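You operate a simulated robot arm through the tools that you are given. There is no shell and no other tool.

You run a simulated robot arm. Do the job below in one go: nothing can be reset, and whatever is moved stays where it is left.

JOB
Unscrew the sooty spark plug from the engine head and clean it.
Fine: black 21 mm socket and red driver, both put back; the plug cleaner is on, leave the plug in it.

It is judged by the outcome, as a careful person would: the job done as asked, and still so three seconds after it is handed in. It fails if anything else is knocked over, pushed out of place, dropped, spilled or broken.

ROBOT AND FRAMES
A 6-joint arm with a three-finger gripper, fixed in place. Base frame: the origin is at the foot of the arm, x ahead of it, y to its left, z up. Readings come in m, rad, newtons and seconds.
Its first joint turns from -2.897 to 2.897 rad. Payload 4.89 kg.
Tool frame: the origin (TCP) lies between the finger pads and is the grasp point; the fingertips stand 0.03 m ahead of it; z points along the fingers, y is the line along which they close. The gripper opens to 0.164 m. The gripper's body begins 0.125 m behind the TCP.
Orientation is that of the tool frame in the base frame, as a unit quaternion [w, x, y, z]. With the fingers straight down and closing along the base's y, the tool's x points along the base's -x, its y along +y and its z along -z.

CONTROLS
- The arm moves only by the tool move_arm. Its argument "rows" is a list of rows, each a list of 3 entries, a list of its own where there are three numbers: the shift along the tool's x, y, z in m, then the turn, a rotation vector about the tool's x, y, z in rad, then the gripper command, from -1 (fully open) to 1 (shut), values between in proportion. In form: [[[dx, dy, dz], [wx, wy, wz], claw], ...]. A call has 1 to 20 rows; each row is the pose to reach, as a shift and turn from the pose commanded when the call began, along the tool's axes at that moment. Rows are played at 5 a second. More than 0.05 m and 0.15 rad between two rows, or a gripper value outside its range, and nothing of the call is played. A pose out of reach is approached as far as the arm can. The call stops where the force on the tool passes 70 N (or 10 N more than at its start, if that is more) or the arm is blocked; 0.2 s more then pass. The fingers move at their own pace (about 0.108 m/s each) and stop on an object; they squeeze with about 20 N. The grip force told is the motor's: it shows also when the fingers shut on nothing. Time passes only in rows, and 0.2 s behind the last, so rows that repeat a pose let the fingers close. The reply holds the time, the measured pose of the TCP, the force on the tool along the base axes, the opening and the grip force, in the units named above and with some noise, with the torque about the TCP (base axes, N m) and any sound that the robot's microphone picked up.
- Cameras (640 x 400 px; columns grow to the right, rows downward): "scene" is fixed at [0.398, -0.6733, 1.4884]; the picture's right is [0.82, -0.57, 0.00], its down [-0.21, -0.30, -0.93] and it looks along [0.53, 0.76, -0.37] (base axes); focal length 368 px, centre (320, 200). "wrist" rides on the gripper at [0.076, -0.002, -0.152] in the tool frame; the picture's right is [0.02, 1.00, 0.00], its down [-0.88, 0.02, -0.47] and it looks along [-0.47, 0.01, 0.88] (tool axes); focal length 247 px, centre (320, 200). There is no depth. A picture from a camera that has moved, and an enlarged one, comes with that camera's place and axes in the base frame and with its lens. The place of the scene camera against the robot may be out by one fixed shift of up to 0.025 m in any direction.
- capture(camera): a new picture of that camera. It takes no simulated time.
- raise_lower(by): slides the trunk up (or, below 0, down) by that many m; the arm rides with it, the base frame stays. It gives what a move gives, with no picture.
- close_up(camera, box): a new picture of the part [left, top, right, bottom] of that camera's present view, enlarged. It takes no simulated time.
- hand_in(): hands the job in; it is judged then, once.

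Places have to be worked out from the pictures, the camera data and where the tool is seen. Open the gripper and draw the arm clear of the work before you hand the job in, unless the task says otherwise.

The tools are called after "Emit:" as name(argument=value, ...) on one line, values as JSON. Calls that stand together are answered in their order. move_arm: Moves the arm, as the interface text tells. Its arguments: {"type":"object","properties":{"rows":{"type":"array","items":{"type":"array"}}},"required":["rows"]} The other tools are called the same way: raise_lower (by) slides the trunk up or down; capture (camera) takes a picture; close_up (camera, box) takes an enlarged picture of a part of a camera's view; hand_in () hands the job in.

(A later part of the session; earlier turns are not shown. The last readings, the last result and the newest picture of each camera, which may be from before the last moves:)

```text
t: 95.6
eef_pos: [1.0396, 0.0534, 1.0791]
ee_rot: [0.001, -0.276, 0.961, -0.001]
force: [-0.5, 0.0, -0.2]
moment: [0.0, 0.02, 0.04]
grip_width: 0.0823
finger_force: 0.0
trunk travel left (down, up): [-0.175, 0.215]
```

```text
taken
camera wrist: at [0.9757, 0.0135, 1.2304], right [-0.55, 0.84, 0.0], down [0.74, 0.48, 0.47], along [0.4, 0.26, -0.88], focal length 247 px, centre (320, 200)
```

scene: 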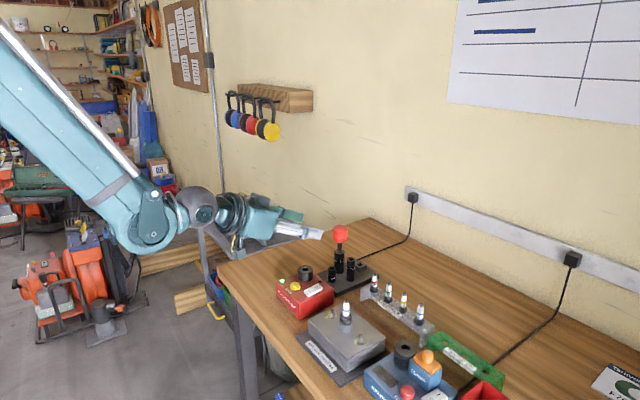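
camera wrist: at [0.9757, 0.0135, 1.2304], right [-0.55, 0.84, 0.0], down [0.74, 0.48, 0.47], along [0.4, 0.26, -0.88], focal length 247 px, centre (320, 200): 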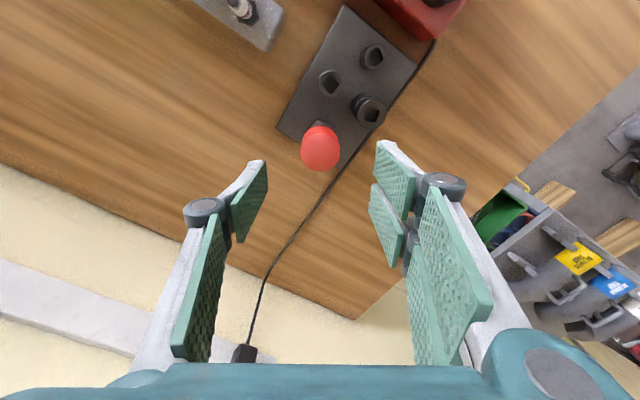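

Yaw is 32°. I'll move above the 21 mm socket with the fingers set to about 46 mm, and check centring from above.

Emit:
move_arm(rows=[[[0.008, 0.0136, 0], [0, 0, 0], 0.2], [[0.016, 0.0272, 0], [0, 0, 0], 0.44], [[0.0245, 0.0408, 0], [0, 0, 0], 0.44], [[0.0327, 0.0544, 0], [0, 0, 0], 0.44], [[0.0327, 0.0544, 0.03], [0, 0, 0], 0.44], [[0.0327, 0.0544, 0.05], [0, 0, 0], 0.44], [[0.0327, 0.0544, 0.05], [0, 0, 0], 0.44]])

Emit:
capture(camera="wrist")

Emit:
close_up(camera="wrist", box=[270, 100, 370, 220])

```text
t: 97.2
eef_pos: [0.9844, 0.0839, 1.0292]
ee_rot: [0.001, -0.275, 0.962, -0.001]
force: [0.1, 0.1, -1.2]
moment: [-0.03, 0.05, 0.0]
grip_width: 0.046
finger_force: 0.0
trunk travel left (down, up): [-0.175, 0.215]
```

```text
taken
camera wrist: at [0.9213, 0.0438, 1.1803], right [-0.55, 0.84, 0.0], down [0.74, 0.48, 0.47], along [0.4, 0.26, -0.88], focal length 247 px, centre (320, 200)
```

wrist: 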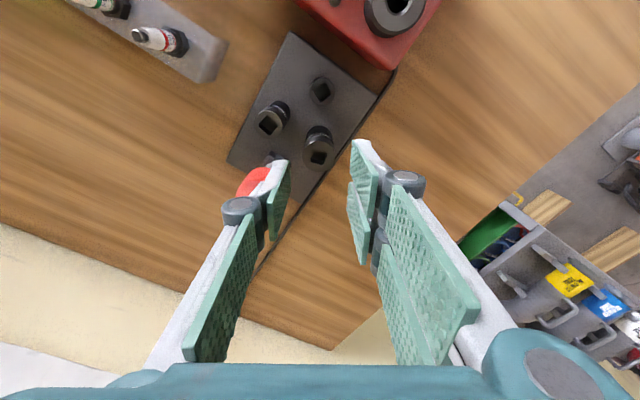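

```text
3.33 times, centred on (320, 160) of wrist
camera zoom: at [0.9213, 0.0438, 1.1803], right [-0.55, 0.84, 0.0], down [0.74, 0.48, 0.47], along [0.4, 0.26, -0.88], focal length 823 px, centre (320, 333)
```

zoom: 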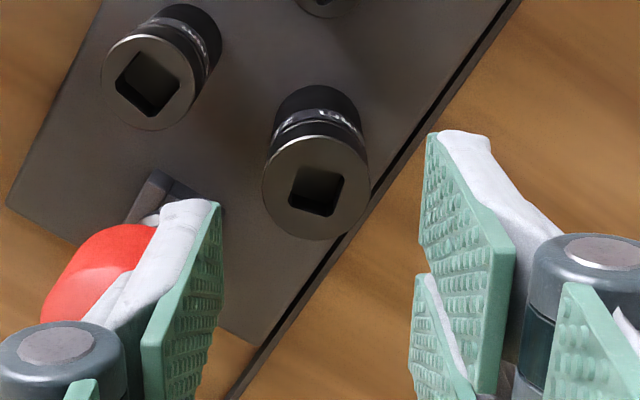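

The socket axis is about 4.7 mm and -1.8 mm off the TCP in tool axes. I'll correct, turn 3° more for even clearance, narrow the opening to about 42 mm, and descend to z≈0.985 first.

Emit:
move_arm(rows=[[[0.0047, -0.0018, 0], [0, 0, -0.05], 0.488], [[0.0047, -0.0018, 0.015], [0, 0, -0.05], 0.488], [[0.0047, -0.0018, 0.03], [0, 0, -0.05], 0.488], [[0.0047, -0.0018, 0.03], [0, 0, -0.05], 0.488]])

Emit:
close_up(camera="wrist", box=[256, 110, 384, 260])

Emit:
close_up(camera="scene", box=[320, 220, 392, 280])

```text
t: 98.2
eef_pos: [0.9815, 0.078, 0.9969]
ee_rot: [0.002, -0.3, 0.954, -0.002]
force: [-0.1, -0.3, 0.0]
moment: [0.02, 0.03, -0.03]
grip_width: 0.042
finger_force: 0.1
trunk travel left (down, up): [-0.175, 0.215]
```

```text
2.67 times, centred on (320, 185) of wrist
camera zoom: at [0.9186, 0.0348, 1.1491], right [-0.59, 0.81, 0.0], down [0.71, 0.52, 0.47], along [0.39, 0.28, -0.88], focal length 659 px, centre (320, 240)
```

zoom: 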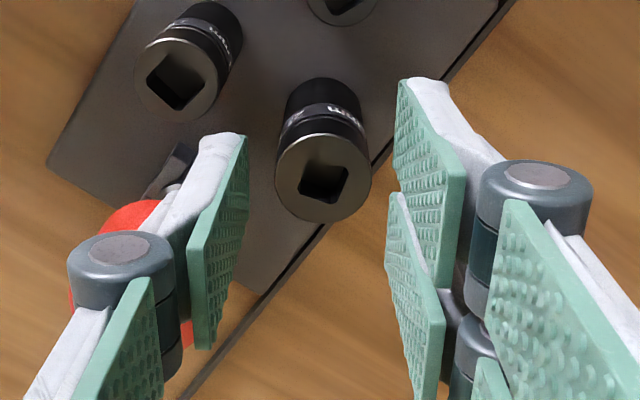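

```text
6.67 times, centred on (356, 250) of scene
camera zoom: at [0.398, -0.6733, 1.4884], right [0.82, -0.57, 0.0], down [-0.21, -0.3, -0.93], along [0.53, 0.76, -0.37], focal length 2456 px, centre (80, -133)
```

zoom: 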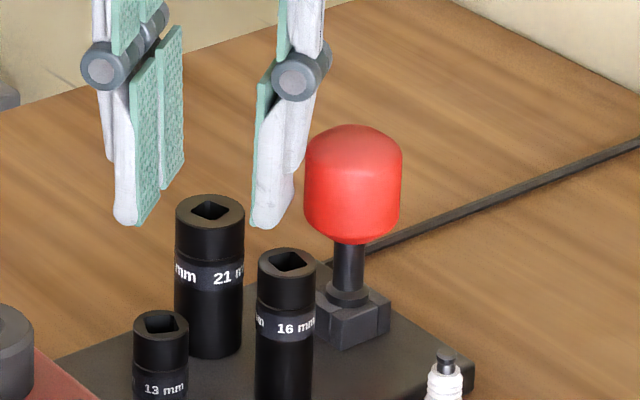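

The socket is centred within 1 mm. The finger knuckles stick out near the driver handle, so I'll grip the socket higher, at TCP z≈0.955. Descending 42 mm now.

Emit:
move_arm(rows=[[[-0.0005, 0.0003, 0.012], [0, 0, 0], 0.488], [[-0.0005, 0.0003, 0.024], [0, 0, 0], 0.488], [[-0.0005, 0.0003, 0.035], [0, 0, 0], 0.488], [[-0.0005, 0.0003, 0.042], [0, 0, 0], 0.488], [[-0.0005, 0.0003, 0.042], [0, 0, 0], 0.488]])

Emit:
close_up(camera="wrist", box=[256, 110, 384, 260])

Emit:
close_up(camera="scene", box=[320, 220, 392, 280])

```text
t: 99.4
eef_pos: [0.9813, 0.0782, 0.957]
ee_rot: [0.002, -0.299, 0.954, -0.001]
force: [0.0, -0.6, -0.2]
moment: [-0.02, 0.02, -0.01]
grip_width: 0.042
finger_force: 0.1
trunk travel left (down, up): [-0.175, 0.215]
```

```text
2.67 times, centred on (320, 185) of wrist
camera zoom: at [0.9188, 0.0355, 1.1094], right [-0.59, 0.81, 0.0], down [0.71, 0.52, 0.47], along [0.39, 0.28, -0.88], focal length 659 px, centre (320, 240)
```

zoom: 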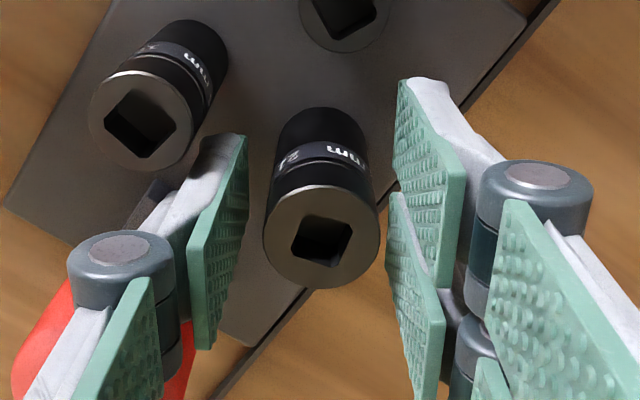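

```text
6.67 times, centred on (356, 250) of scene
camera zoom: at [0.398, -0.6733, 1.4884], right [0.82, -0.57, 0.0], down [-0.21, -0.3, -0.93], along [0.53, 0.76, -0.37], focal length 2456 px, centre (80, -133)
```

zoom: 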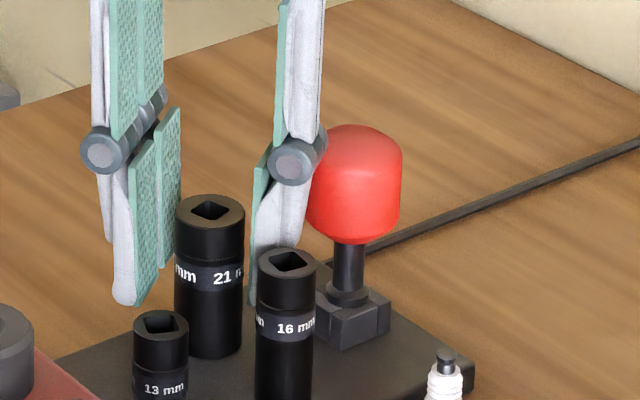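

The socket is centred between the pads and nothing is touching. I'll close on it.

Emit:
move_arm(rows=[[[0, 0, 0], [0, 0, 0], 0.55], [[0, 0, 0], [0, 0, 0], 0.6], [[0, 0, 0], [0, 0, 0], 0.7], [[0, 0, 0], [0, 0, 0], 1], [[0, 0, 0], [0, 0, 0], 1], [[0, 0, 0], [0, 0, 0], 1]])

Emit:
close_up(camera="wrist", box=[256, 110, 384, 260])

Emit:
close_up(camera="scene", box=[320, 220, 392, 280])

```text
t: 100.8
eef_pos: [0.9808, 0.0788, 0.9574]
ee_rot: [0.001, -0.299, 0.954, -0.002]
force: [-0.1, -0.1, -0.6]
moment: [0.0, 0.02, 0.0]
grip_width: 0.0296
finger_force: 20.0
trunk travel left (down, up): [-0.175, 0.215]
```

```text
2.67 times, centred on (320, 185) of wrist
camera zoom: at [0.9187, 0.0355, 1.1095], right [-0.59, 0.81, 0.0], down [0.71, 0.52, 0.47], along [0.39, 0.28, -0.88], focal length 659 px, centre (320, 240)
```

zoom: 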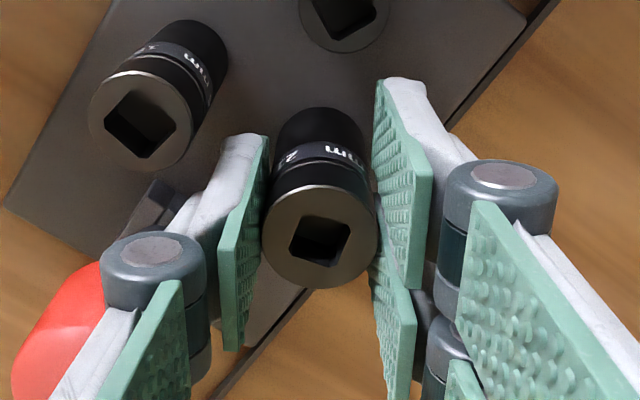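

```text
6.67 times, centred on (356, 250) of scene
camera zoom: at [0.398, -0.6733, 1.4884], right [0.82, -0.57, 0.0], down [-0.21, -0.3, -0.93], along [0.53, 0.76, -0.37], focal length 2456 px, centre (80, -133)
```

zoom: 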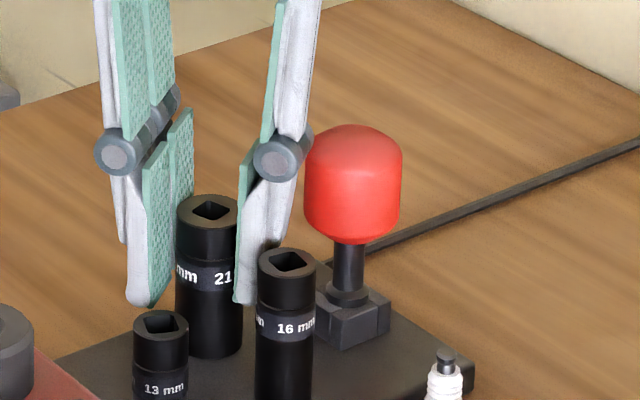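

The socket is gripped at 29.6 mm; its home is TCP (0.981, 0.0785, 0.957) at yaw 34.8°. I'll lift slowly straight up.

Emit:
move_arm(rows=[[[0, 0, -0.002], [0, 0, 0], 1], [[0, 0, -0.006], [0, 0, 0], 1], [[0, 0, -0.012], [0, 0, 0], 1], [[0, 0, -0.02], [0, 0, 0], 1], [[0, 0, -0.03], [0, 0, 0], 1], [[0, 0, -0.041], [0, 0, 0], 1], [[0, 0, -0.052], [0, 0, 0], 1], [[0, 0, -0.063], [0, 0, 0], 1], [[0, 0, -0.074], [0, 0, 0], 1], [[0, 0, -0.085], [0, 0, 0], 1], [[0, 0, -0.096], [0, 0, 0], 1], [[0, 0, -0.107], [0, 0, 0], 1], [[0, 0, -0.118], [0, 0, 0], 1], [[0, 0, -0.127], [0, 0, 0], 1], [[0, 0, -0.133], [0, 0, 0], 1], [[0, 0, -0.135], [0, 0, 0], 1], [[0, 0, -0.135], [0, 0, 0], 1]])

Emit:
close_up(camera="scene", box=[310, 190, 400, 290])

Emit:
capture(camera="wrist")

```text
t: 104.4
eef_pos: [0.9786, 0.0798, 1.0908]
ee_rot: [0.001, -0.298, 0.954, -0.001]
force: [0.0, 1.0, -2.2]
moment: [0.01, 0.05, -0.03]
grip_width: 0.0297
finger_force: 20.7
trunk travel left (down, up): [-0.175, 0.215]
```

```text
4.00 times, centred on (355, 240) of scene
camera zoom: at [0.398, -0.6733, 1.4884], right [0.82, -0.57, 0.0], down [-0.21, -0.3, -0.93], along [0.53, 0.76, -0.37], focal length 1474 px, centre (180, 40)
```

zoom: 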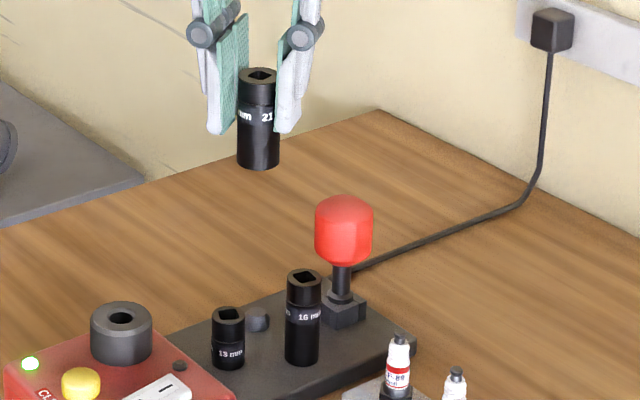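

```text
taken
camera wrist: at [0.9168, 0.0359, 1.2441], right [-0.59, 0.81, 0.0], down [0.71, 0.52, 0.47], along [0.39, 0.28, -0.88], focal length 247 px, centre (320, 200)
```

wrist: 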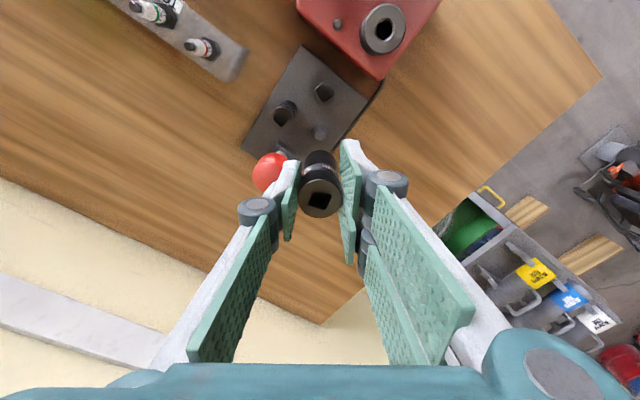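

The socket is free, and its peg on the tray is visible. The plug is (-0.160, -0.229) away. I'll carry the socket there slowly in two stages, with its bottom edge about 25 mm above the plug tip.

Emit:
move_arm(rows=[[[0.0013, -0.0005, 0], [0, 0, 0], 1], [[0.0047, -0.0017, 0], [0, 0, 0], 1], [[0.0105, -0.0039, 0], [0, 0, 0], 1], [[0.0183, -0.0068, 0], [0, 0, 0], 1], [[0.0275, -0.0101, 0], [0, 0, 0], 1], [[0.038, -0.014, 0], [0, 0, 0], 1], [[0.0485, -0.0179, 0], [0, 0, 0], 1], [[0.059, -0.0217, 0], [0, 0, 0], 1], [[0.0694, -0.0256, 0], [0, 0, 0], 1], [[0.0799, -0.0294, 0], [0, 0, 0], 1], [[0.0904, -0.0333, 0], [0, 0, 0], 1], [[0.1009, -0.0372, 0], [0, 0, 0], 1], [[0.1114, -0.041, 0], [0, 0, 0], 1], [[0.1205, -0.0444, 0], [0, 0, 0], 1], [[0.1271, -0.0468, 0], [0, 0, 0], 1], [[0.1297, -0.0478, 0], [0, 0, 0], 1], [[0.131, -0.0483, 0], [0, 0, 0], 1], [[0.131, -0.0483, 0], [0, 0, 0], 1]])

Emit:
move_arm(rows=[[[0.0013, -0.0005, 0], [0, 0, 0], 1], [[0.0047, -0.0017, 0], [0, 0, 0], 1], [[0.0105, -0.0039, 0], [0, 0, 0], 1], [[0.0183, -0.0068, 0], [0, 0, 0], 1], [[0.0275, -0.0101, 0], [0, 0, 0], 1], [[0.038, -0.014, 0], [0, 0, 0], 1], [[0.0485, -0.0179, 0], [0, 0, 0], 1], [[0.059, -0.0217, 0], [0, 0, 0], 1], [[0.0694, -0.0256, 0], [0, 0, 0], 1], [[0.0799, -0.0294, 0], [0, 0, 0], 1], [[0.0904, -0.0333, 0], [0, 0, 0], 1], [[0.1009, -0.0372, 0], [0, 0, 0], 1], [[0.1114, -0.041, 0], [0, 0, 0], 1], [[0.1205, -0.0444, 0], [0, 0, 0], 1], [[0.1271, -0.0468, 0], [0, 0, 0], 1], [[0.1297, -0.0478, 0], [0, 0, 0], 1], [[0.131, -0.0483, 0], [0, 0, 0], 1], [[0.131, -0.0483, 0], [0, 0, 0], 1]])

Emit:
capture(camera="wrist")

Emit:
close_up(camera="scene", box=[290, 240, 400, 350])

```text
t: 108.2
eef_pos: [0.8993, -0.0339, 1.0911]
ee_rot: [0.001, -0.3, 0.954, -0.001]
force: [-0.2, -0.8, -1.8]
moment: [0.0, 0.01, -0.01]
grip_width: 0.0295
finger_force: 19.6
trunk travel left (down, up): [-0.175, 0.215]
```

```text
t: 112.0
eef_pos: [0.8183, -0.1495, 1.0925]
ee_rot: [0.001, -0.299, 0.954, -0.002]
force: [0.6, -0.4, -1.9]
moment: [-0.01, 0.0, 0.04]
grip_width: 0.0294
finger_force: 20.0
trunk travel left (down, up): [-0.175, 0.215]
```

```text
taken
camera wrist: at [0.7565, -0.193, 1.2443], right [-0.59, 0.81, 0.0], down [0.71, 0.52, 0.47], along [0.39, 0.28, -0.88], focal length 247 px, centre (320, 200)
```

wrist: 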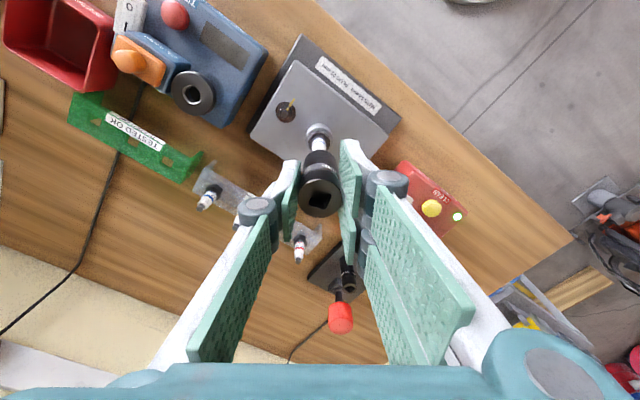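

```text
3.64 times, centred on (345, 295) of scene
camera zoom: at [0.398, -0.6733, 1.4884], right [0.82, -0.57, 0.0], down [-0.21, -0.3, -0.93], along [0.53, 0.76, -0.37], focal length 1340 px, centre (229, -146)
```

zoom: 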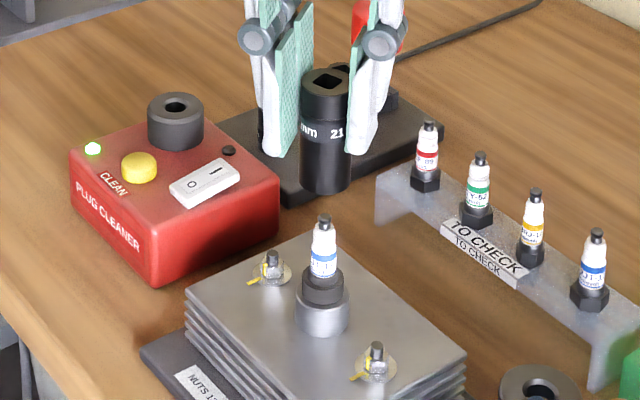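

The carry went cleanly. I'll zoom in from both cameras to line the socket up with the plug axis.

Emit:
close_up(camera="wrist", box=[280, 110, 360, 220])

Emit:
close_up(camera="scene", box=[325, 255, 365, 335])

Emit:
close_up(camera="scene", box=[330, 295, 360, 325])

```text
3.64 times, centred on (320, 165) of wrist
camera zoom: at [0.7565, -0.193, 1.2443], right [-0.59, 0.81, 0.0], down [0.71, 0.52, 0.47], along [0.39, 0.28, -0.88], focal length 898 px, centre (320, 327)
```

zoom: 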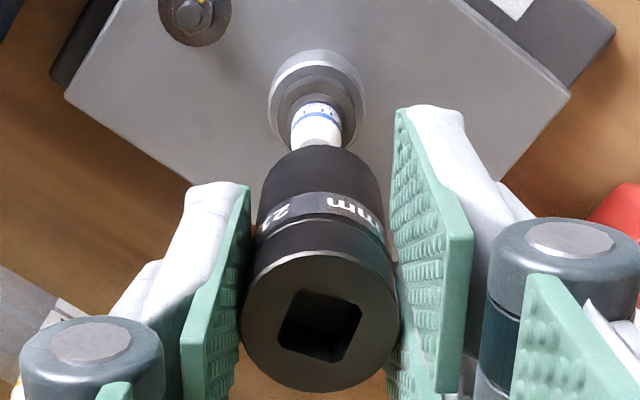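

```text
5.00 times, centred on (345, 295) of scene
camera zoom: at [0.398, -0.6733, 1.4884], right [0.82, -0.57, 0.0], down [-0.21, -0.3, -0.93], along [0.53, 0.76, -0.37], focal length 1842 px, centre (195, -275)
```

zoom: 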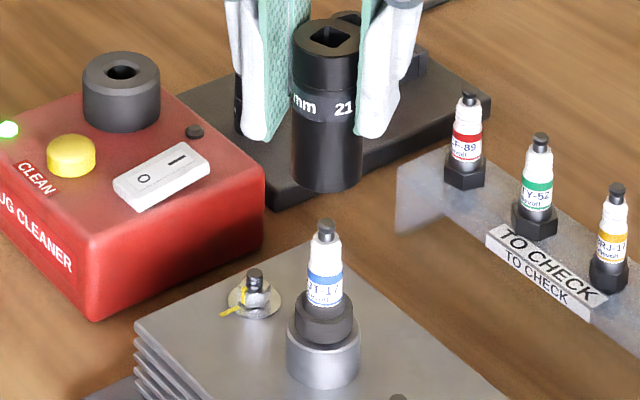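

```text
13.33 times, centred on (345, 310) of scene
camera zoom: at [0.398, -0.6733, 1.4884], right [0.82, -0.57, 0.0], down [-0.21, -0.3, -0.93], along [0.53, 0.76, -0.37], focal length 4912 px, centre (-13, -1267)
```

zoom: 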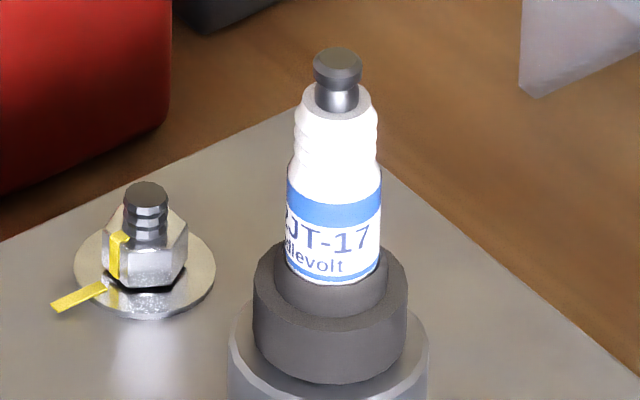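

Scene alignment is within 0.3 mm sideways, and the wrist view suggests about 2 mm more toward the robot side. I'll apply that and lower 18 mm so the socket's rim is just above the plug tip.

Emit:
move_arm(rows=[[[0.0005, -0.0003, 0.002], [0, 0, 0], 1], [[0.0012, -0.0006, 0.006], [0, 0, 0], 1], [[0.0018, -0.0009, 0.011], [0, 0, 0], 1], [[0.0022, -0.0011, 0.016], [0, 0, 0], 1], [[0.0022, -0.0011, 0.018], [0, 0, 0], 1], [[0.0022, -0.0011, 0.018], [0, 0, 0], 1]])

Emit:
close_up(camera="scene", box=[330, 275, 360, 305])

Emit:
close_up(camera="wrist", box=[280, 110, 360, 220])

```text
t: 113.4
eef_pos: [0.8191, -0.1509, 1.0733]
ee_rot: [0.001, -0.3, 0.954, -0.002]
force: [0.3, -0.3, -2.5]
moment: [-0.01, -0.03, 0.02]
grip_width: 0.0297
finger_force: 20.5
trunk travel left (down, up): [-0.175, 0.215]
```

```text
13.33 times, centred on (345, 290) of scene
camera zoom: at [0.398, -0.6733, 1.4884], right [0.82, -0.57, 0.0], down [-0.21, -0.3, -0.93], along [0.53, 0.76, -0.37], focal length 4912 px, centre (-13, -1000)
```

zoom: 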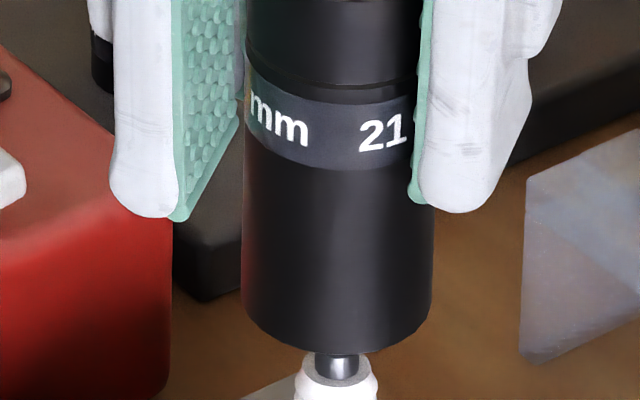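

```text
3.64 times, centred on (320, 165) of wrist
camera zoom: at [0.756, -0.1944, 1.2254], right [-0.59, 0.81, 0.0], down [0.71, 0.52, 0.47], along [0.39, 0.28, -0.88], focal length 898 px, centre (320, 327)
```

zoom: 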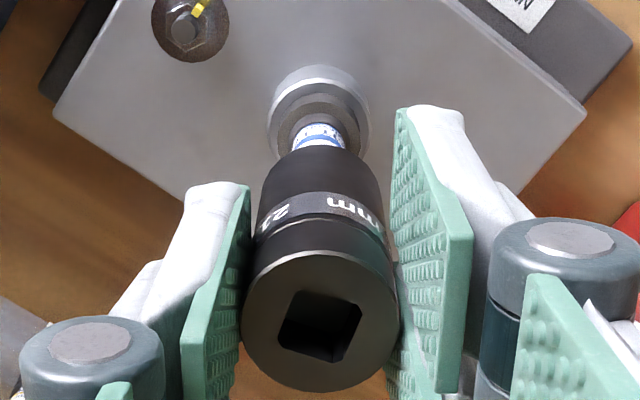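

Sideways alignment is within 0.3 mm, and the other direction agrees within measurement error. I'll lower another 12 mm over the plug tip, watching the force.

Emit:
move_arm(rows=[[[0.0002, -0.0002, 0.002], [0, 0, 0], 1], [[0.0003, -0.0003, 0.004], [0, 0, 0], 1], [[0.0003, -0.0003, 0.006], [0, 0, 0], 1], [[0.0003, -0.0003, 0.008], [0, 0, 0], 1], [[0.0003, -0.0003, 0.01], [0, 0, 0], 1], [[0.0003, -0.0003, 0.012], [0, 0, 0], 1], [[0.0003, -0.0003, 0.012], [0, 0, 0], 1]])

Emit:
close_up(camera="scene", box=[330, 285, 360, 315])

Emit:
close_up(camera="wrist", box=[280, 110, 360, 220])

```text
t: 115.0
eef_pos: [0.8191, -0.1515, 1.0619]
ee_rot: [0.0, -0.299, 0.954, -0.001]
force: [0.0, 0.4, -2.1]
moment: [-0.04, -0.01, 0.03]
grip_width: 0.0294
finger_force: 20.3
trunk travel left (down, up): [-0.175, 0.215]
```

```text
13.33 times, centred on (345, 300) of scene
camera zoom: at [0.398, -0.6733, 1.4884], right [0.82, -0.57, 0.0], down [-0.21, -0.3, -0.93], along [0.53, 0.76, -0.37], focal length 4912 px, centre (-13, -1133)
```

zoom: 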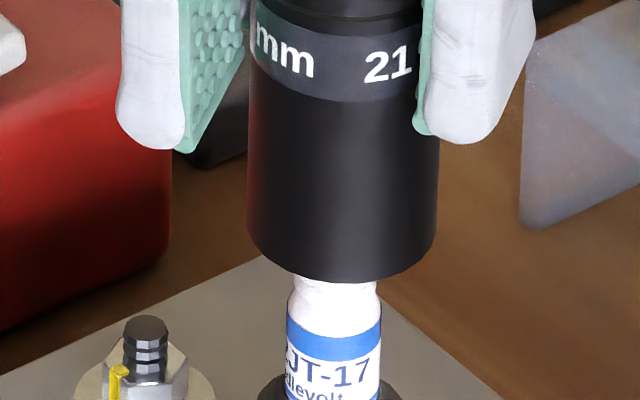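

```text
3.64 times, centred on (320, 165) of wrist
camera zoom: at [0.757, -0.195, 1.2135], right [-0.59, 0.81, 0.0], down [0.71, 0.52, 0.47], along [0.39, 0.28, -0.88], focal length 898 px, centre (320, 327)
```

zoom: 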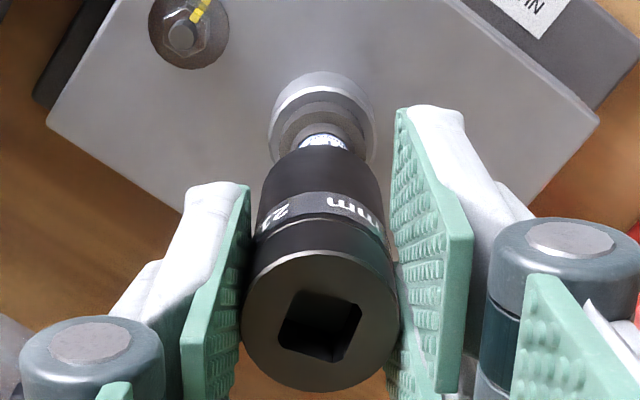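

No contact yet, and the plug tip is now inside the socket. The scene shows the socket about 0.9 mm to the right, so I'll correct that and continue down 18 mm in 2 mm steps.

Emit:
move_arm(rows=[[[0.0007, 0.0003, 0], [0, 0, 0], 1], [[0.0013, 0.0006, 0.002], [0, 0, 0], 1], [[0.0013, 0.0006, 0.004], [0, 0, 0], 1], [[0.0013, 0.0006, 0.006], [0, 0, 0], 1], [[0.0013, 0.0006, 0.008], [0, 0, 0], 1], [[0.0013, 0.0006, 0.01], [0, 0, 0], 1], [[0.0013, 0.0006, 0.012], [0, 0, 0], 1], [[0.0013, 0.0006, 0.014], [0, 0, 0], 1], [[0.0013, 0.0006, 0.016], [0, 0, 0], 1], [[0.0013, 0.0006, 0.018], [0, 0, 0], 1], [[0.0013, 0.0006, 0.018], [0, 0, 0], 1]])

Emit:
close_up(camera="scene", box=[330, 295, 360, 325])

Emit:
close_up(camera="wrist", box=[280, 110, 360, 220])

```text
t: 117.4
eef_pos: [0.8167, -0.1516, 1.0446]
ee_rot: [0.001, -0.299, 0.954, -0.002]
force: [0.3, 0.2, -1.8]
moment: [0.0, -0.01, 0.0]
grip_width: 0.0294
finger_force: 20.2
trunk travel left (down, up): [-0.175, 0.215]
```

```text
13.33 times, centred on (345, 310) of scene
camera zoom: at [0.398, -0.6733, 1.4884], right [0.82, -0.57, 0.0], down [-0.21, -0.3, -0.93], along [0.53, 0.76, -0.37], focal length 4912 px, centre (-13, -1267)
```

zoom: 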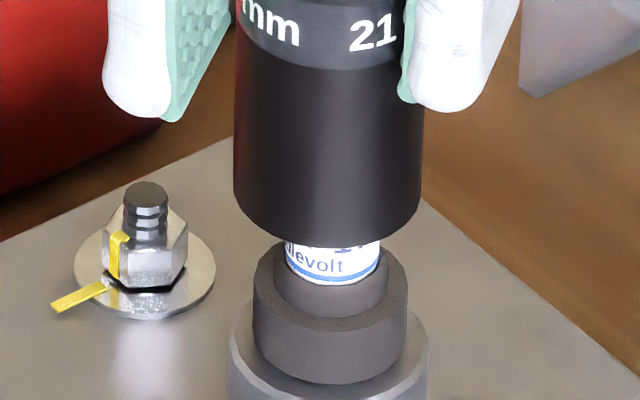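

```text
3.64 times, centred on (320, 165) of wrist
camera zoom: at [0.7547, -0.195, 1.1956], right [-0.59, 0.81, 0.0], down [0.71, 0.52, 0.47], along [0.39, 0.28, -0.88], focal length 898 px, centre (320, 327)
```

zoom: 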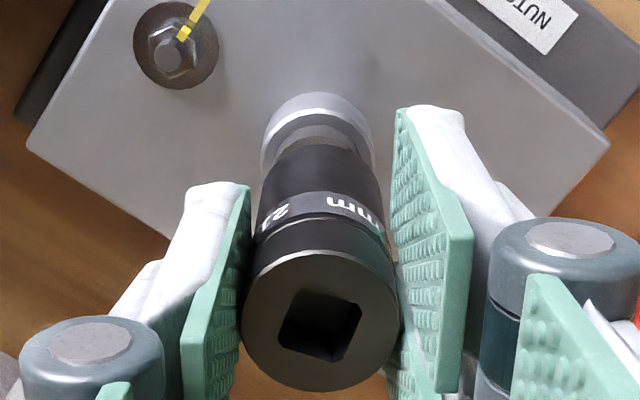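

The socket is now about 0.9 mm to the left, and both views agree it needs -1 mm along tool y. I'll correct and lower 11 mm to just above the hex.

Emit:
move_arm(rows=[[[0, -0.0005, 0], [0, 0, 0], 1], [[0, -0.001, 0.001], [0, 0, 0], 1], [[0, -0.001, 0.003], [0, 0, 0], 1], [[0, -0.001, 0.005], [0, 0, 0], 1], [[0, -0.001, 0.007], [0, 0, 0], 1], [[0, -0.001, 0.009], [0, 0, 0], 1], [[0, -0.001, 0.011], [0, 0, 0], 1], [[0, -0.001, 0.011], [0, 0, 0], 1]])

Emit:
close_up(camera="scene", box=[330, 300, 360, 330])

Emit:
close_up(camera="wrist", box=[280, 110, 360, 220])

```text
t: 119.2
eef_pos: [0.8173, -0.1525, 1.0334]
ee_rot: [0.002, -0.299, 0.954, -0.002]
force: [0.4, -0.8, -1.5]
moment: [-0.03, -0.03, 0.0]
grip_width: 0.0297
finger_force: 19.9
trunk travel left (down, up): [-0.175, 0.215]
```

```text
13.33 times, centred on (345, 315) of scene
camera zoom: at [0.398, -0.6733, 1.4884], right [0.82, -0.57, 0.0], down [-0.21, -0.3, -0.93], along [0.53, 0.76, -0.37], focal length 4912 px, centre (-13, -1333)
```

zoom: 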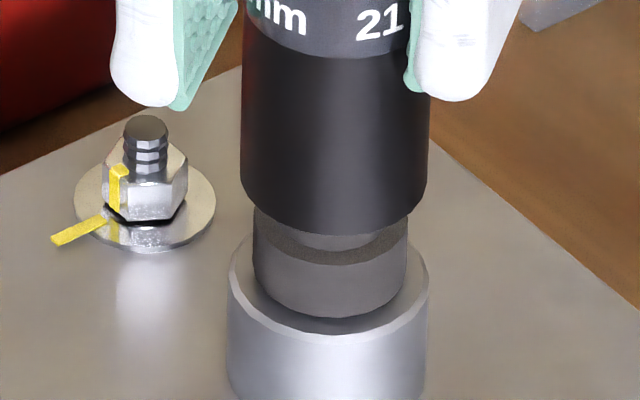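

```text
3.64 times, centred on (320, 165) of wrist
camera zoom: at [0.7555, -0.196, 1.1854], right [-0.59, 0.81, 0.0], down [0.71, 0.52, 0.47], along [0.39, 0.28, -0.88], focal length 898 px, centre (320, 327)
```

zoom: 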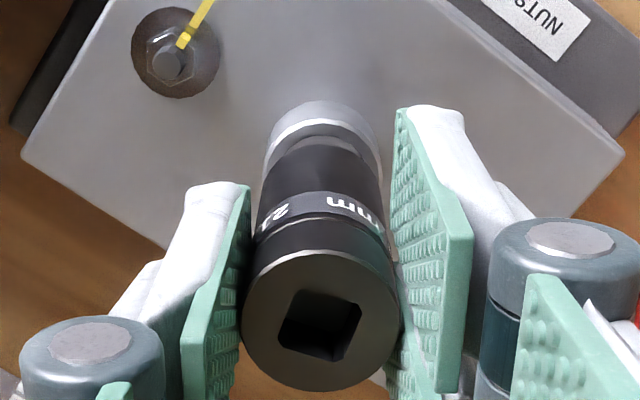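

Alignment is good, with the socket rim about 7 mm above the hex. I'll lower 6 mm and then in fine steps until it touches.

Emit:
move_arm(rows=[[[0, 0, 0.002], [0, 0, 0], 1], [[0, 0, 0.004], [0, 0, 0], 1], [[0, 0, 0.0055], [0, 0, 0], 1], [[0, 0, 0.0065], [0, 0, 0], 1], [[0, 0, 0.0075], [0, 0, 0], 1], [[0, 0, 0.0085], [0, 0, 0], 1], [[0, 0, 0.0085], [0, 0, 0], 1]])

Emit:
close_up(camera="scene", box=[330, 300, 360, 330])

```text
t: 120.8
eef_pos: [0.8179, -0.1524, 1.0231]
ee_rot: [0.002, -0.299, 0.954, -0.002]
force: [-0.8, -0.5, -2.1]
moment: [-0.02, 0.0, -0.02]
grip_width: 0.0294
finger_force: 20.0
trunk travel left (down, up): [-0.175, 0.215]
```

```text
13.33 times, centred on (345, 315) of scene
camera zoom: at [0.398, -0.6733, 1.4884], right [0.82, -0.57, 0.0], down [-0.21, -0.3, -0.93], along [0.53, 0.76, -0.37], focal length 4912 px, centre (-13, -1333)
```

zoom: 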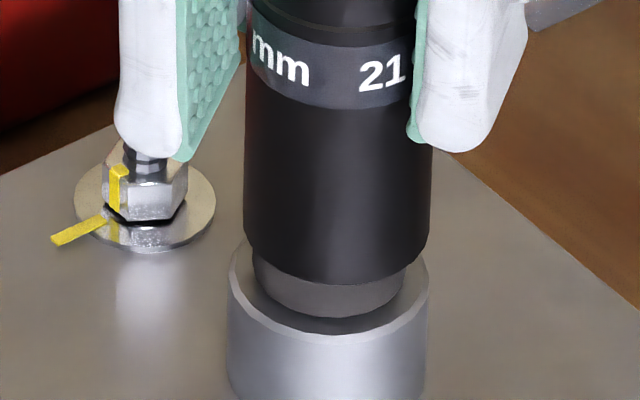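

No contact yet, and the rim already appears to be slipping over the hex. I'll continue down in 1 mm steps.

Emit:
move_arm(rows=[[[0, 0, 0.001], [0, 0, 0], 1], [[0, 0, 0.002], [0, 0, 0], 1], [[0, 0, 0.003], [0, 0, 0], 1], [[0, 0, 0.004], [0, 0, 0], 1], [[0, 0, 0.005], [0, 0, 0], 1], [[0, 0, 0.005], [0, 0, 0], 1]])

Emit:
close_up(camera="scene", box=[330, 300, 360, 330])

```text
t: 122.2
eef_pos: [0.8194, -0.1522, 1.0201]
ee_rot: [0.001, -0.3, 0.954, -0.002]
force: [0.3, 0.0, 2.5]
moment: [0.03, 0.02, 0.0]
grip_width: 0.0294
finger_force: 20.1
trunk travel left (down, up): [-0.175, 0.215]
```

```text
13.33 times, centred on (345, 315) of scene
camera zoom: at [0.398, -0.6733, 1.4884], right [0.82, -0.57, 0.0], down [-0.21, -0.3, -0.93], along [0.53, 0.76, -0.37], focal length 4912 px, centre (-13, -1333)
```

zoom: 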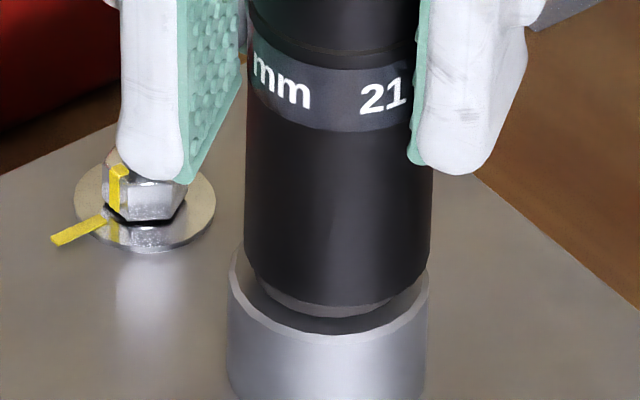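

Light contact now (about 4.5 N), so the socket's hex probably sits on the plug hex unaligned. I'll press slightly and turn slowly counter-clockwise to let it find the flats.

Emit:
move_arm(rows=[[[0, 0, 0.001], [0, 0, -0.03], 1], [[0, 0, 0.0015], [0, 0, -0.08], 1], [[0, 0, 0.0015], [0, 0, -0.13], 1], [[0, 0, 0.0015], [0, 0, -0.18], 1], [[0, 0, 0.0015], [0, 0, -0.23], 1], [[0, 0, 0.0015], [0, 0, -0.28], 1], [[0, 0, 0.0015], [0, 0, -0.28], 1]])

Emit:
close_up(camera="scene", box=[330, 300, 360, 330])

```text
t: 123.8
eef_pos: [0.8166, -0.1533, 1.0183]
ee_rot: [0.001, -0.429, 0.903, -0.001]
force: [0.7, 1.5, -0.5]
moment: [0.02, -0.06, 0.04]
grip_width: 0.0294
finger_force: 19.9
trunk travel left (down, up): [-0.175, 0.215]
```

```text
13.33 times, centred on (345, 315) of scene
camera zoom: at [0.398, -0.6733, 1.4884], right [0.82, -0.57, 0.0], down [-0.21, -0.3, -0.93], along [0.53, 0.76, -0.37], focal length 4912 px, centre (-13, -1333)
```

zoom: 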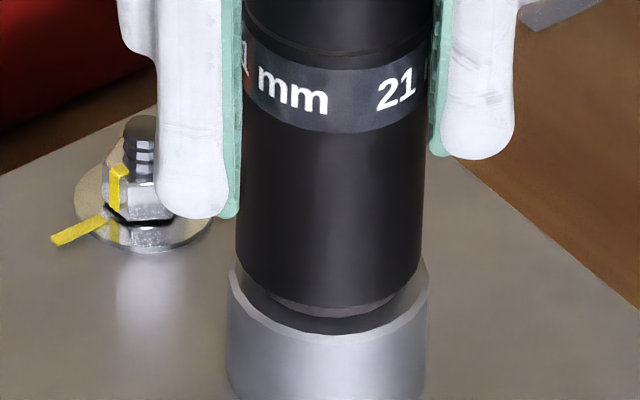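

The socket now covers about 9 mm of the hex, so it seems engaged, and it turned 16° with almost no torque. I'll turn another 0.9 rad counter-clockwise and watch torque, height and the label.

Emit:
move_arm(rows=[[[0, 0, 0.0005], [0, 0, -0.03], 1], [[0, 0, 0.0005], [0, 0, -0.09], 1], [[0, 0, 0.0005], [0, 0, -0.15], 1], [[0, 0, 0.0005], [0, 0, -0.21], 1], [[0, 0, 0.0005], [0, 0, -0.27], 1], [[0, 0, 0.0005], [0, 0, -0.33], 1], [[0, 0, 0.0005], [0, 0, -0.39], 1], [[0, 0, 0.0005], [0, 0, -0.45], 1], [[0, 0, 0.0005], [0, 0, -0.51], 1], [[0, 0, 0.0005], [0, 0, -0.57], 1], [[0, 0, 0.0005], [0, 0, -0.63], 1], [[0, 0, 0.0005], [0, 0, -0.69], 1], [[0, 0, 0.0005], [0, 0, -0.75], 1], [[0, 0, 0.0005], [0, 0, -0.81], 1], [[0, 0, 0.0005], [0, 0, -0.87], 1], [[0, 0, 0.0005], [0, 0, -0.9], 1]])

Emit:
close_up(camera="scene", box=[330, 300, 360, 330])

Emit:
close_up(camera="scene", box=[310, 260, 380, 340])

```text
t: 127.2
eef_pos: [0.8174, -0.1516, 1.0164]
ee_rot: [-0.001, 0.779, -0.627, 0.002]
force: [23.3, 3.2, 10.3]
moment: [0.26, -1.07, -0.09]
grip_width: 0.0307
finger_force: 20.0
trunk travel left (down, up): [-0.175, 0.215]
```

```text
13.33 times, centred on (345, 315) of scene
camera zoom: at [0.398, -0.6733, 1.4884], right [0.82, -0.57, 0.0], down [-0.21, -0.3, -0.93], along [0.53, 0.76, -0.37], focal length 4912 px, centre (-13, -1333)
```

zoom: 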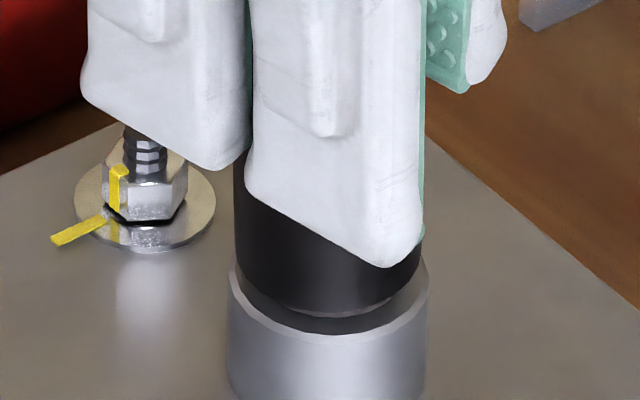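

```text
5.00 times, centred on (345, 300) of scene
camera zoom: at [0.398, -0.6733, 1.4884], right [0.82, -0.57, 0.0], down [-0.21, -0.3, -0.93], along [0.53, 0.76, -0.37], focal length 1842 px, centre (195, -300)
```

zoom: 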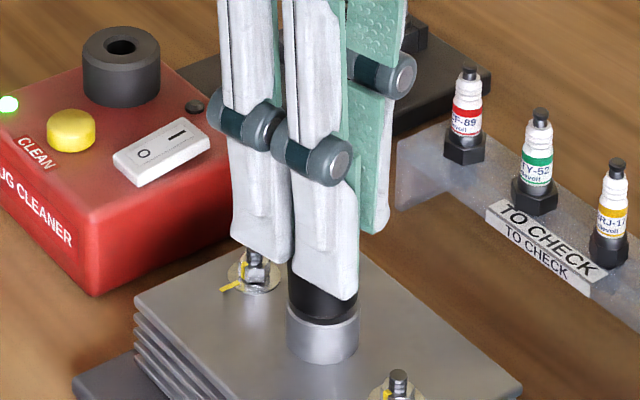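

There's a 23 N sideways force from a slight tilt of the socket in the grip, which means the socket is captured on the hex. I'll ease the downward push, open the fingers and let it stand by itself.

Emit:
move_arm(rows=[[[0, 0, -0.001], [0, 0, 0], 1], [[0, 0, -0.001], [0, 0, 0], 0.6], [[0, 0, -0.001], [0, 0, 0], 0.5], [[0, 0, -0.001], [0, 0, 0], 0.4], [[0, 0, -0.001], [0, 0, 0], 0.3], [[0, 0, -0.001], [0, 0, 0], 0.3]])

Emit:
close_up(camera="scene", box=[310, 260, 380, 340])

Emit:
capture(camera="wrist")

```text
t: 128.6
eef_pos: [0.8175, -0.1531, 1.0182]
ee_rot: [0.001, 0.779, -0.627, 0.002]
force: [-0.3, 1.1, 0.3]
moment: [0.04, 0.01, 0.01]
grip_width: 0.0573
finger_force: 0.0
trunk travel left (down, up): [-0.175, 0.215]
```

```text
5.00 times, centred on (345, 300) of scene
camera zoom: at [0.398, -0.6733, 1.4884], right [0.82, -0.57, 0.0], down [-0.21, -0.3, -0.93], along [0.53, 0.76, -0.37], focal length 1842 px, centre (195, -300)
```

zoom: 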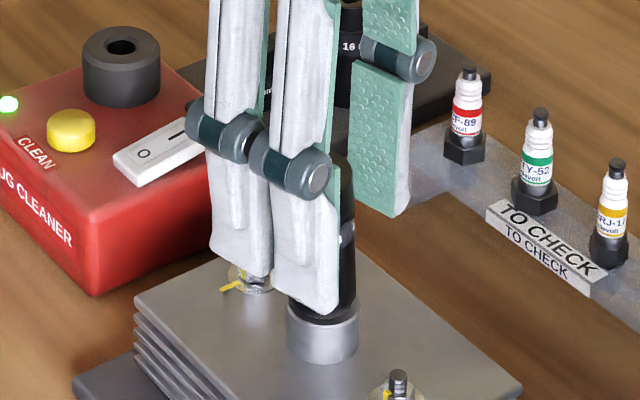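

```text
taken
camera wrist: at [0.8356, -0.2265, 1.1704], right [-0.97, -0.24, 0.0], down [-0.21, 0.86, 0.47], along [-0.11, 0.46, -0.88], focal length 247 px, centre (320, 200)
```

wrist: 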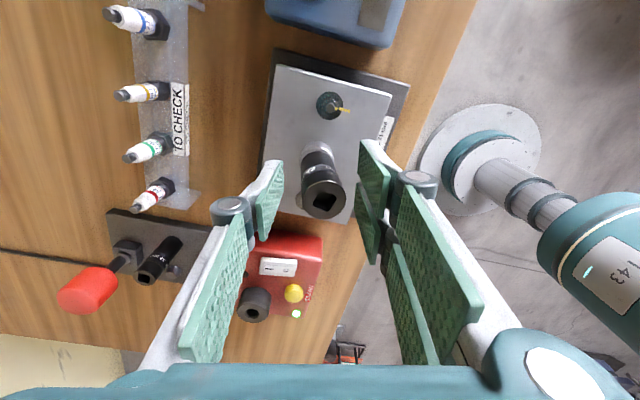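

The socket stands on the plug. I'll rise straight up and look at its top from above.

Emit:
move_arm(rows=[[[0, 0, -0.015], [0, 0, 0], 0.2], [[0, 0, -0.04], [0, 0, 0], 0.1], [[0, 0, -0.07], [0, 0, 0], 0], [[0, 0, -0.1], [0, 0, 0], 0], [[0, 0, -0.1], [0, 0, 0], 0]])

Emit:
close_up(camera="wrist", box=[280, 120, 360, 220])

Emit:
close_up(camera="scene", box=[325, 285, 365, 330])

Emit:
close_up(camera="scene", box=[332, 288, 356, 308])

```text
t: 129.8
eef_pos: [0.8162, -0.152, 1.1176]
ee_rot: [0.0, 0.778, -0.628, 0.003]
force: [0.7, -0.6, 0.7]
moment: [-0.04, -0.05, 0.0]
grip_width: 0.082
finger_force: 0.0
trunk travel left (down, up): [-0.175, 0.215]
```

```text
4.00 times, centred on (320, 170) of wrist
camera zoom: at [0.8344, -0.2259, 1.2698], right [-0.97, -0.24, 0.0], down [-0.21, 0.86, 0.47], along [-0.11, 0.46, -0.88], focal length 988 px, centre (320, 320)
```

zoom: 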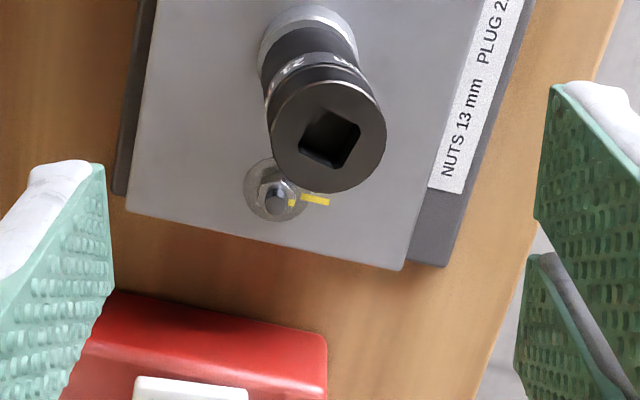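

```text
8.89 times, centred on (345, 308) of scene
camera zoom: at [0.398, -0.6733, 1.4884], right [0.82, -0.57, 0.0], down [-0.21, -0.3, -0.93], along [0.53, 0.76, -0.37], focal length 3275 px, centre (98, -756)
```

zoom: 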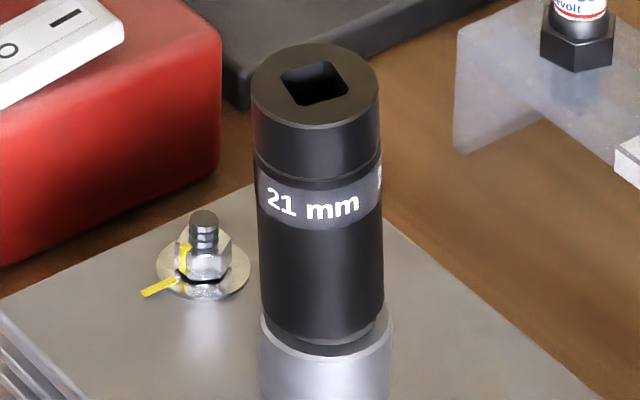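

```text
16.00 times, centred on (344, 298) of scene
camera zoom: at [0.398, -0.6733, 1.4884], right [0.82, -0.57, 0.0], down [-0.21, -0.3, -0.93], along [0.53, 0.76, -0.37], focal length 5895 px, centre (-64, -1368)
```

zoom: 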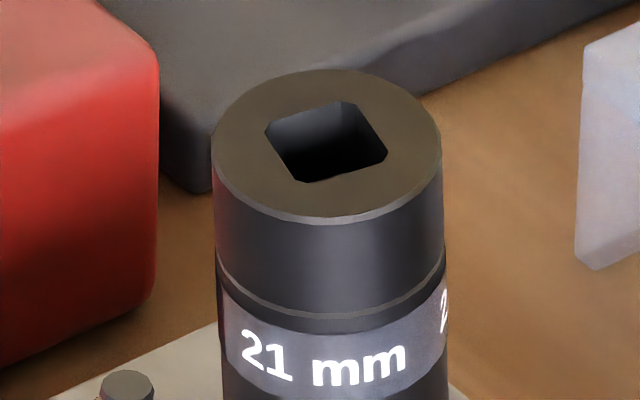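

The plug axis works out at about (0.8203, -0.1503), so the grip was 4 mm off it; that explains the side load. I'll re-centre over that axis and wind the wrist back to yaw -140° to get a long counter-clockwise stroke.

Emit:
move_arm(rows=[[[-0.0008, -0.0044, 0], [0, 0, 0.14], 0.3], [[-0.0008, -0.0044, 0], [0, 0, 0.28], 0.3], [[-0.0008, -0.0044, 0], [0, 0, 0.42], 0.3], [[-0.0008, -0.0044, 0], [0, 0, 0.56], 0.3], [[-0.0008, -0.0044, 0], [0, 0, 0.7], 0.3], [[-0.0008, -0.0044, 0], [0, 0, 0.84], 0.3], [[-0.0008, -0.0044, 0], [0, 0, 0.98], 0.3], [[-0.0008, -0.0044, 0], [0, 0, 1.12], 0.3], [[-0.0008, -0.0044, 0], [0, 0, 1.26], 0.3], [[-0.0008, -0.0044, 0], [0, 0, 1.4], 0.3], [[-0.0008, -0.0044, 0], [0, 0, 1.54], 0.3], [[-0.0008, -0.0044, 0], [0, 0, 1.68], 0.3], [[-0.0008, -0.0044, 0], [0, 0, 1.82], 0.3], [[-0.0008, -0.0044, 0], [0, 0, 1.96], 0.3], [[-0.0008, -0.0044, 0], [0, 0, 2.1], 0.3], [[-0.0008, -0.0044, 0], [0, 0, 2.1], 0.3]])

Emit:
move_arm(rows=[[[0, 0, 0], [0, 0, 0.14], 0.3], [[0, 0, 0], [0, 0, 0.28], 0.3], [[0, 0, 0], [0, 0, 0.42], 0.3], [[0, 0, 0], [0, 0, 0.56], 0.3], [[0, 0, 0], [0, 0, 0.7], 0.3], [[0, 0, 0], [0, 0, 0.84], 0.3], [[0, 0, 0], [0, 0, 0.98], 0.3], [[0, 0, 0], [0, 0, 1.12], 0.3], [[0, 0, 0], [0, 0, 1.26], 0.3], [[0, 0, 0], [0, 0, 1.4], 0.3], [[0, 0, 0], [0, 0, 1.54], 0.3], [[0, 0, 0], [0, 0, 1.68], 0.3], [[0, 0, 0], [0, 0, 1.82], 0.3], [[0, 0, 0], [0, 0, 1.96], 0.3], [[0, 0, 0], [0, 0, 2.1], 0.3], [[0, 0, 0], [0, 0, 2.13], 0.3], [[0, 0, 0], [0, 0, 2.13], 0.3]])

Emit:
capture(camera="wrist")

Emit:
close_up(camera="wrist", box=[270, 110, 370, 220])

```text
t: 133.2
eef_pos: [0.8214, -0.1513, 1.1171]
ee_rot: [0.002, 0.157, 0.988, -0.002]
force: [0.4, -0.1, 0.2]
moment: [0.0, 0.0, -0.03]
grip_width: 0.0574
finger_force: 0.2
trunk travel left (down, up): [-0.175, 0.215]
```

```text
t: 136.8
eef_pos: [0.8221, -0.1502, 1.1173]
ee_rot: [0.0, 0.94, 0.342, 0.001]
force: [0.4, 0.1, -0.3]
moment: [-0.04, -0.02, -0.01]
grip_width: 0.0576
finger_force: 0.0
trunk travel left (down, up): [-0.175, 0.215]
```

```text
taken
camera wrist: at [0.8794, -0.0987, 1.2705], right [0.66, -0.75, 0.0], down [-0.66, -0.58, 0.47], along [-0.35, -0.31, -0.88], focal length 247 px, centre (320, 200)
```

wrist: 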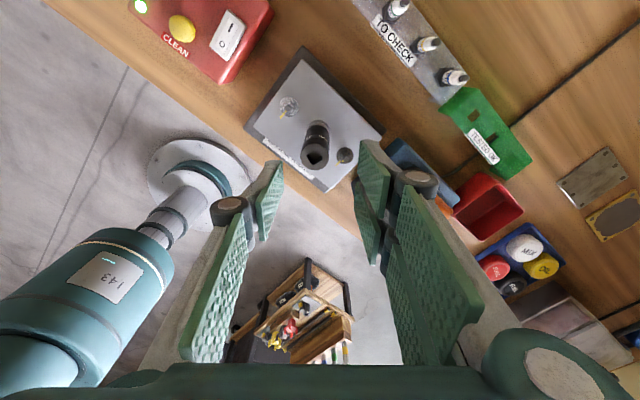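

```text
3.64 times, centred on (320, 165) of wrist
camera zoom: at [0.8794, -0.0987, 1.2705], right [0.66, -0.75, 0.0], down [-0.66, -0.58, 0.47], along [-0.35, -0.31, -0.88], focal length 898 px, centre (320, 327)
```

zoom: 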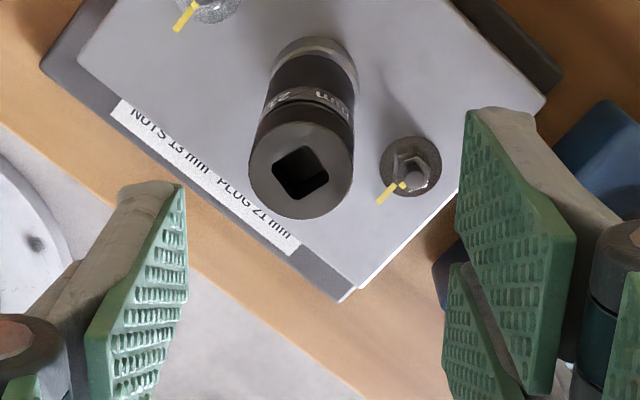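

At yaw -140° the plug axis sits about 2.5 mm to the -y side of the tool. I'll correct that and descend around the socket to z≈1.009 with the fingers open.

Emit:
move_arm(rows=[[[-0.0004, -0.0025, 0.02], [0, 0, 0], 0.3], [[-0.0004, -0.0025, 0.045], [0, 0, 0], 0.3], [[-0.0004, -0.0025, 0.07], [0, 0, 0], 0.3], [[-0.0004, -0.0025, 0.09], [0, 0, 0], 0.3], [[-0.0004, -0.0025, 0.108], [0, 0, 0], 0.3], [[-0.0004, -0.0025, 0.108], [0, 0, 0], 0.3]])

Emit:
close_up(camera="wrist", box=[260, 110, 380, 240])

Emit:
close_up(camera="scene", box=[310, 260, 380, 340])

```text
t: 138.2
eef_pos: [0.8185, -0.1506, 1.0087]
ee_rot: [0.001, 0.94, 0.342, 0.002]
force: [0.0, 0.4, -0.5]
moment: [0.02, 0.02, 0.02]
grip_width: 0.0571
finger_force: 0.1
trunk travel left (down, up): [-0.175, 0.215]
```

```text
3.08 times, centred on (320, 175) of wrist
camera zoom: at [0.8763, -0.0986, 1.161], right [0.66, -0.75, 0.0], down [-0.66, -0.58, 0.47], along [-0.35, -0.31, -0.88], focal length 760 px, centre (320, 277)
```

zoom: 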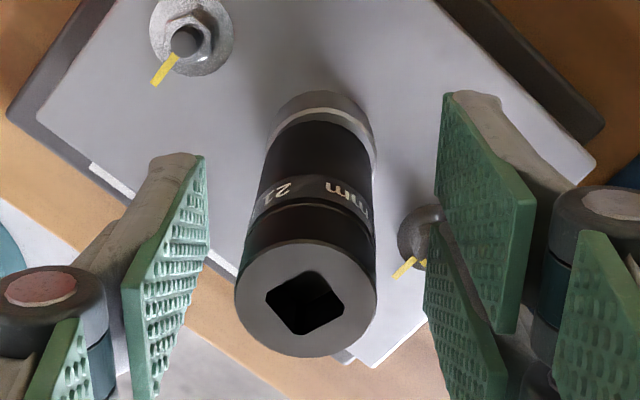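

```text
5.00 times, centred on (345, 300) of scene
camera zoom: at [0.398, -0.6733, 1.4884], right [0.82, -0.57, 0.0], down [-0.21, -0.3, -0.93], along [0.53, 0.76, -0.37], focal length 1842 px, centre (195, -300)
```

zoom: 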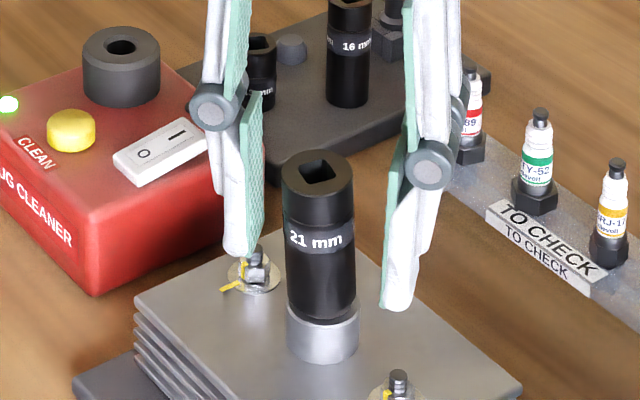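

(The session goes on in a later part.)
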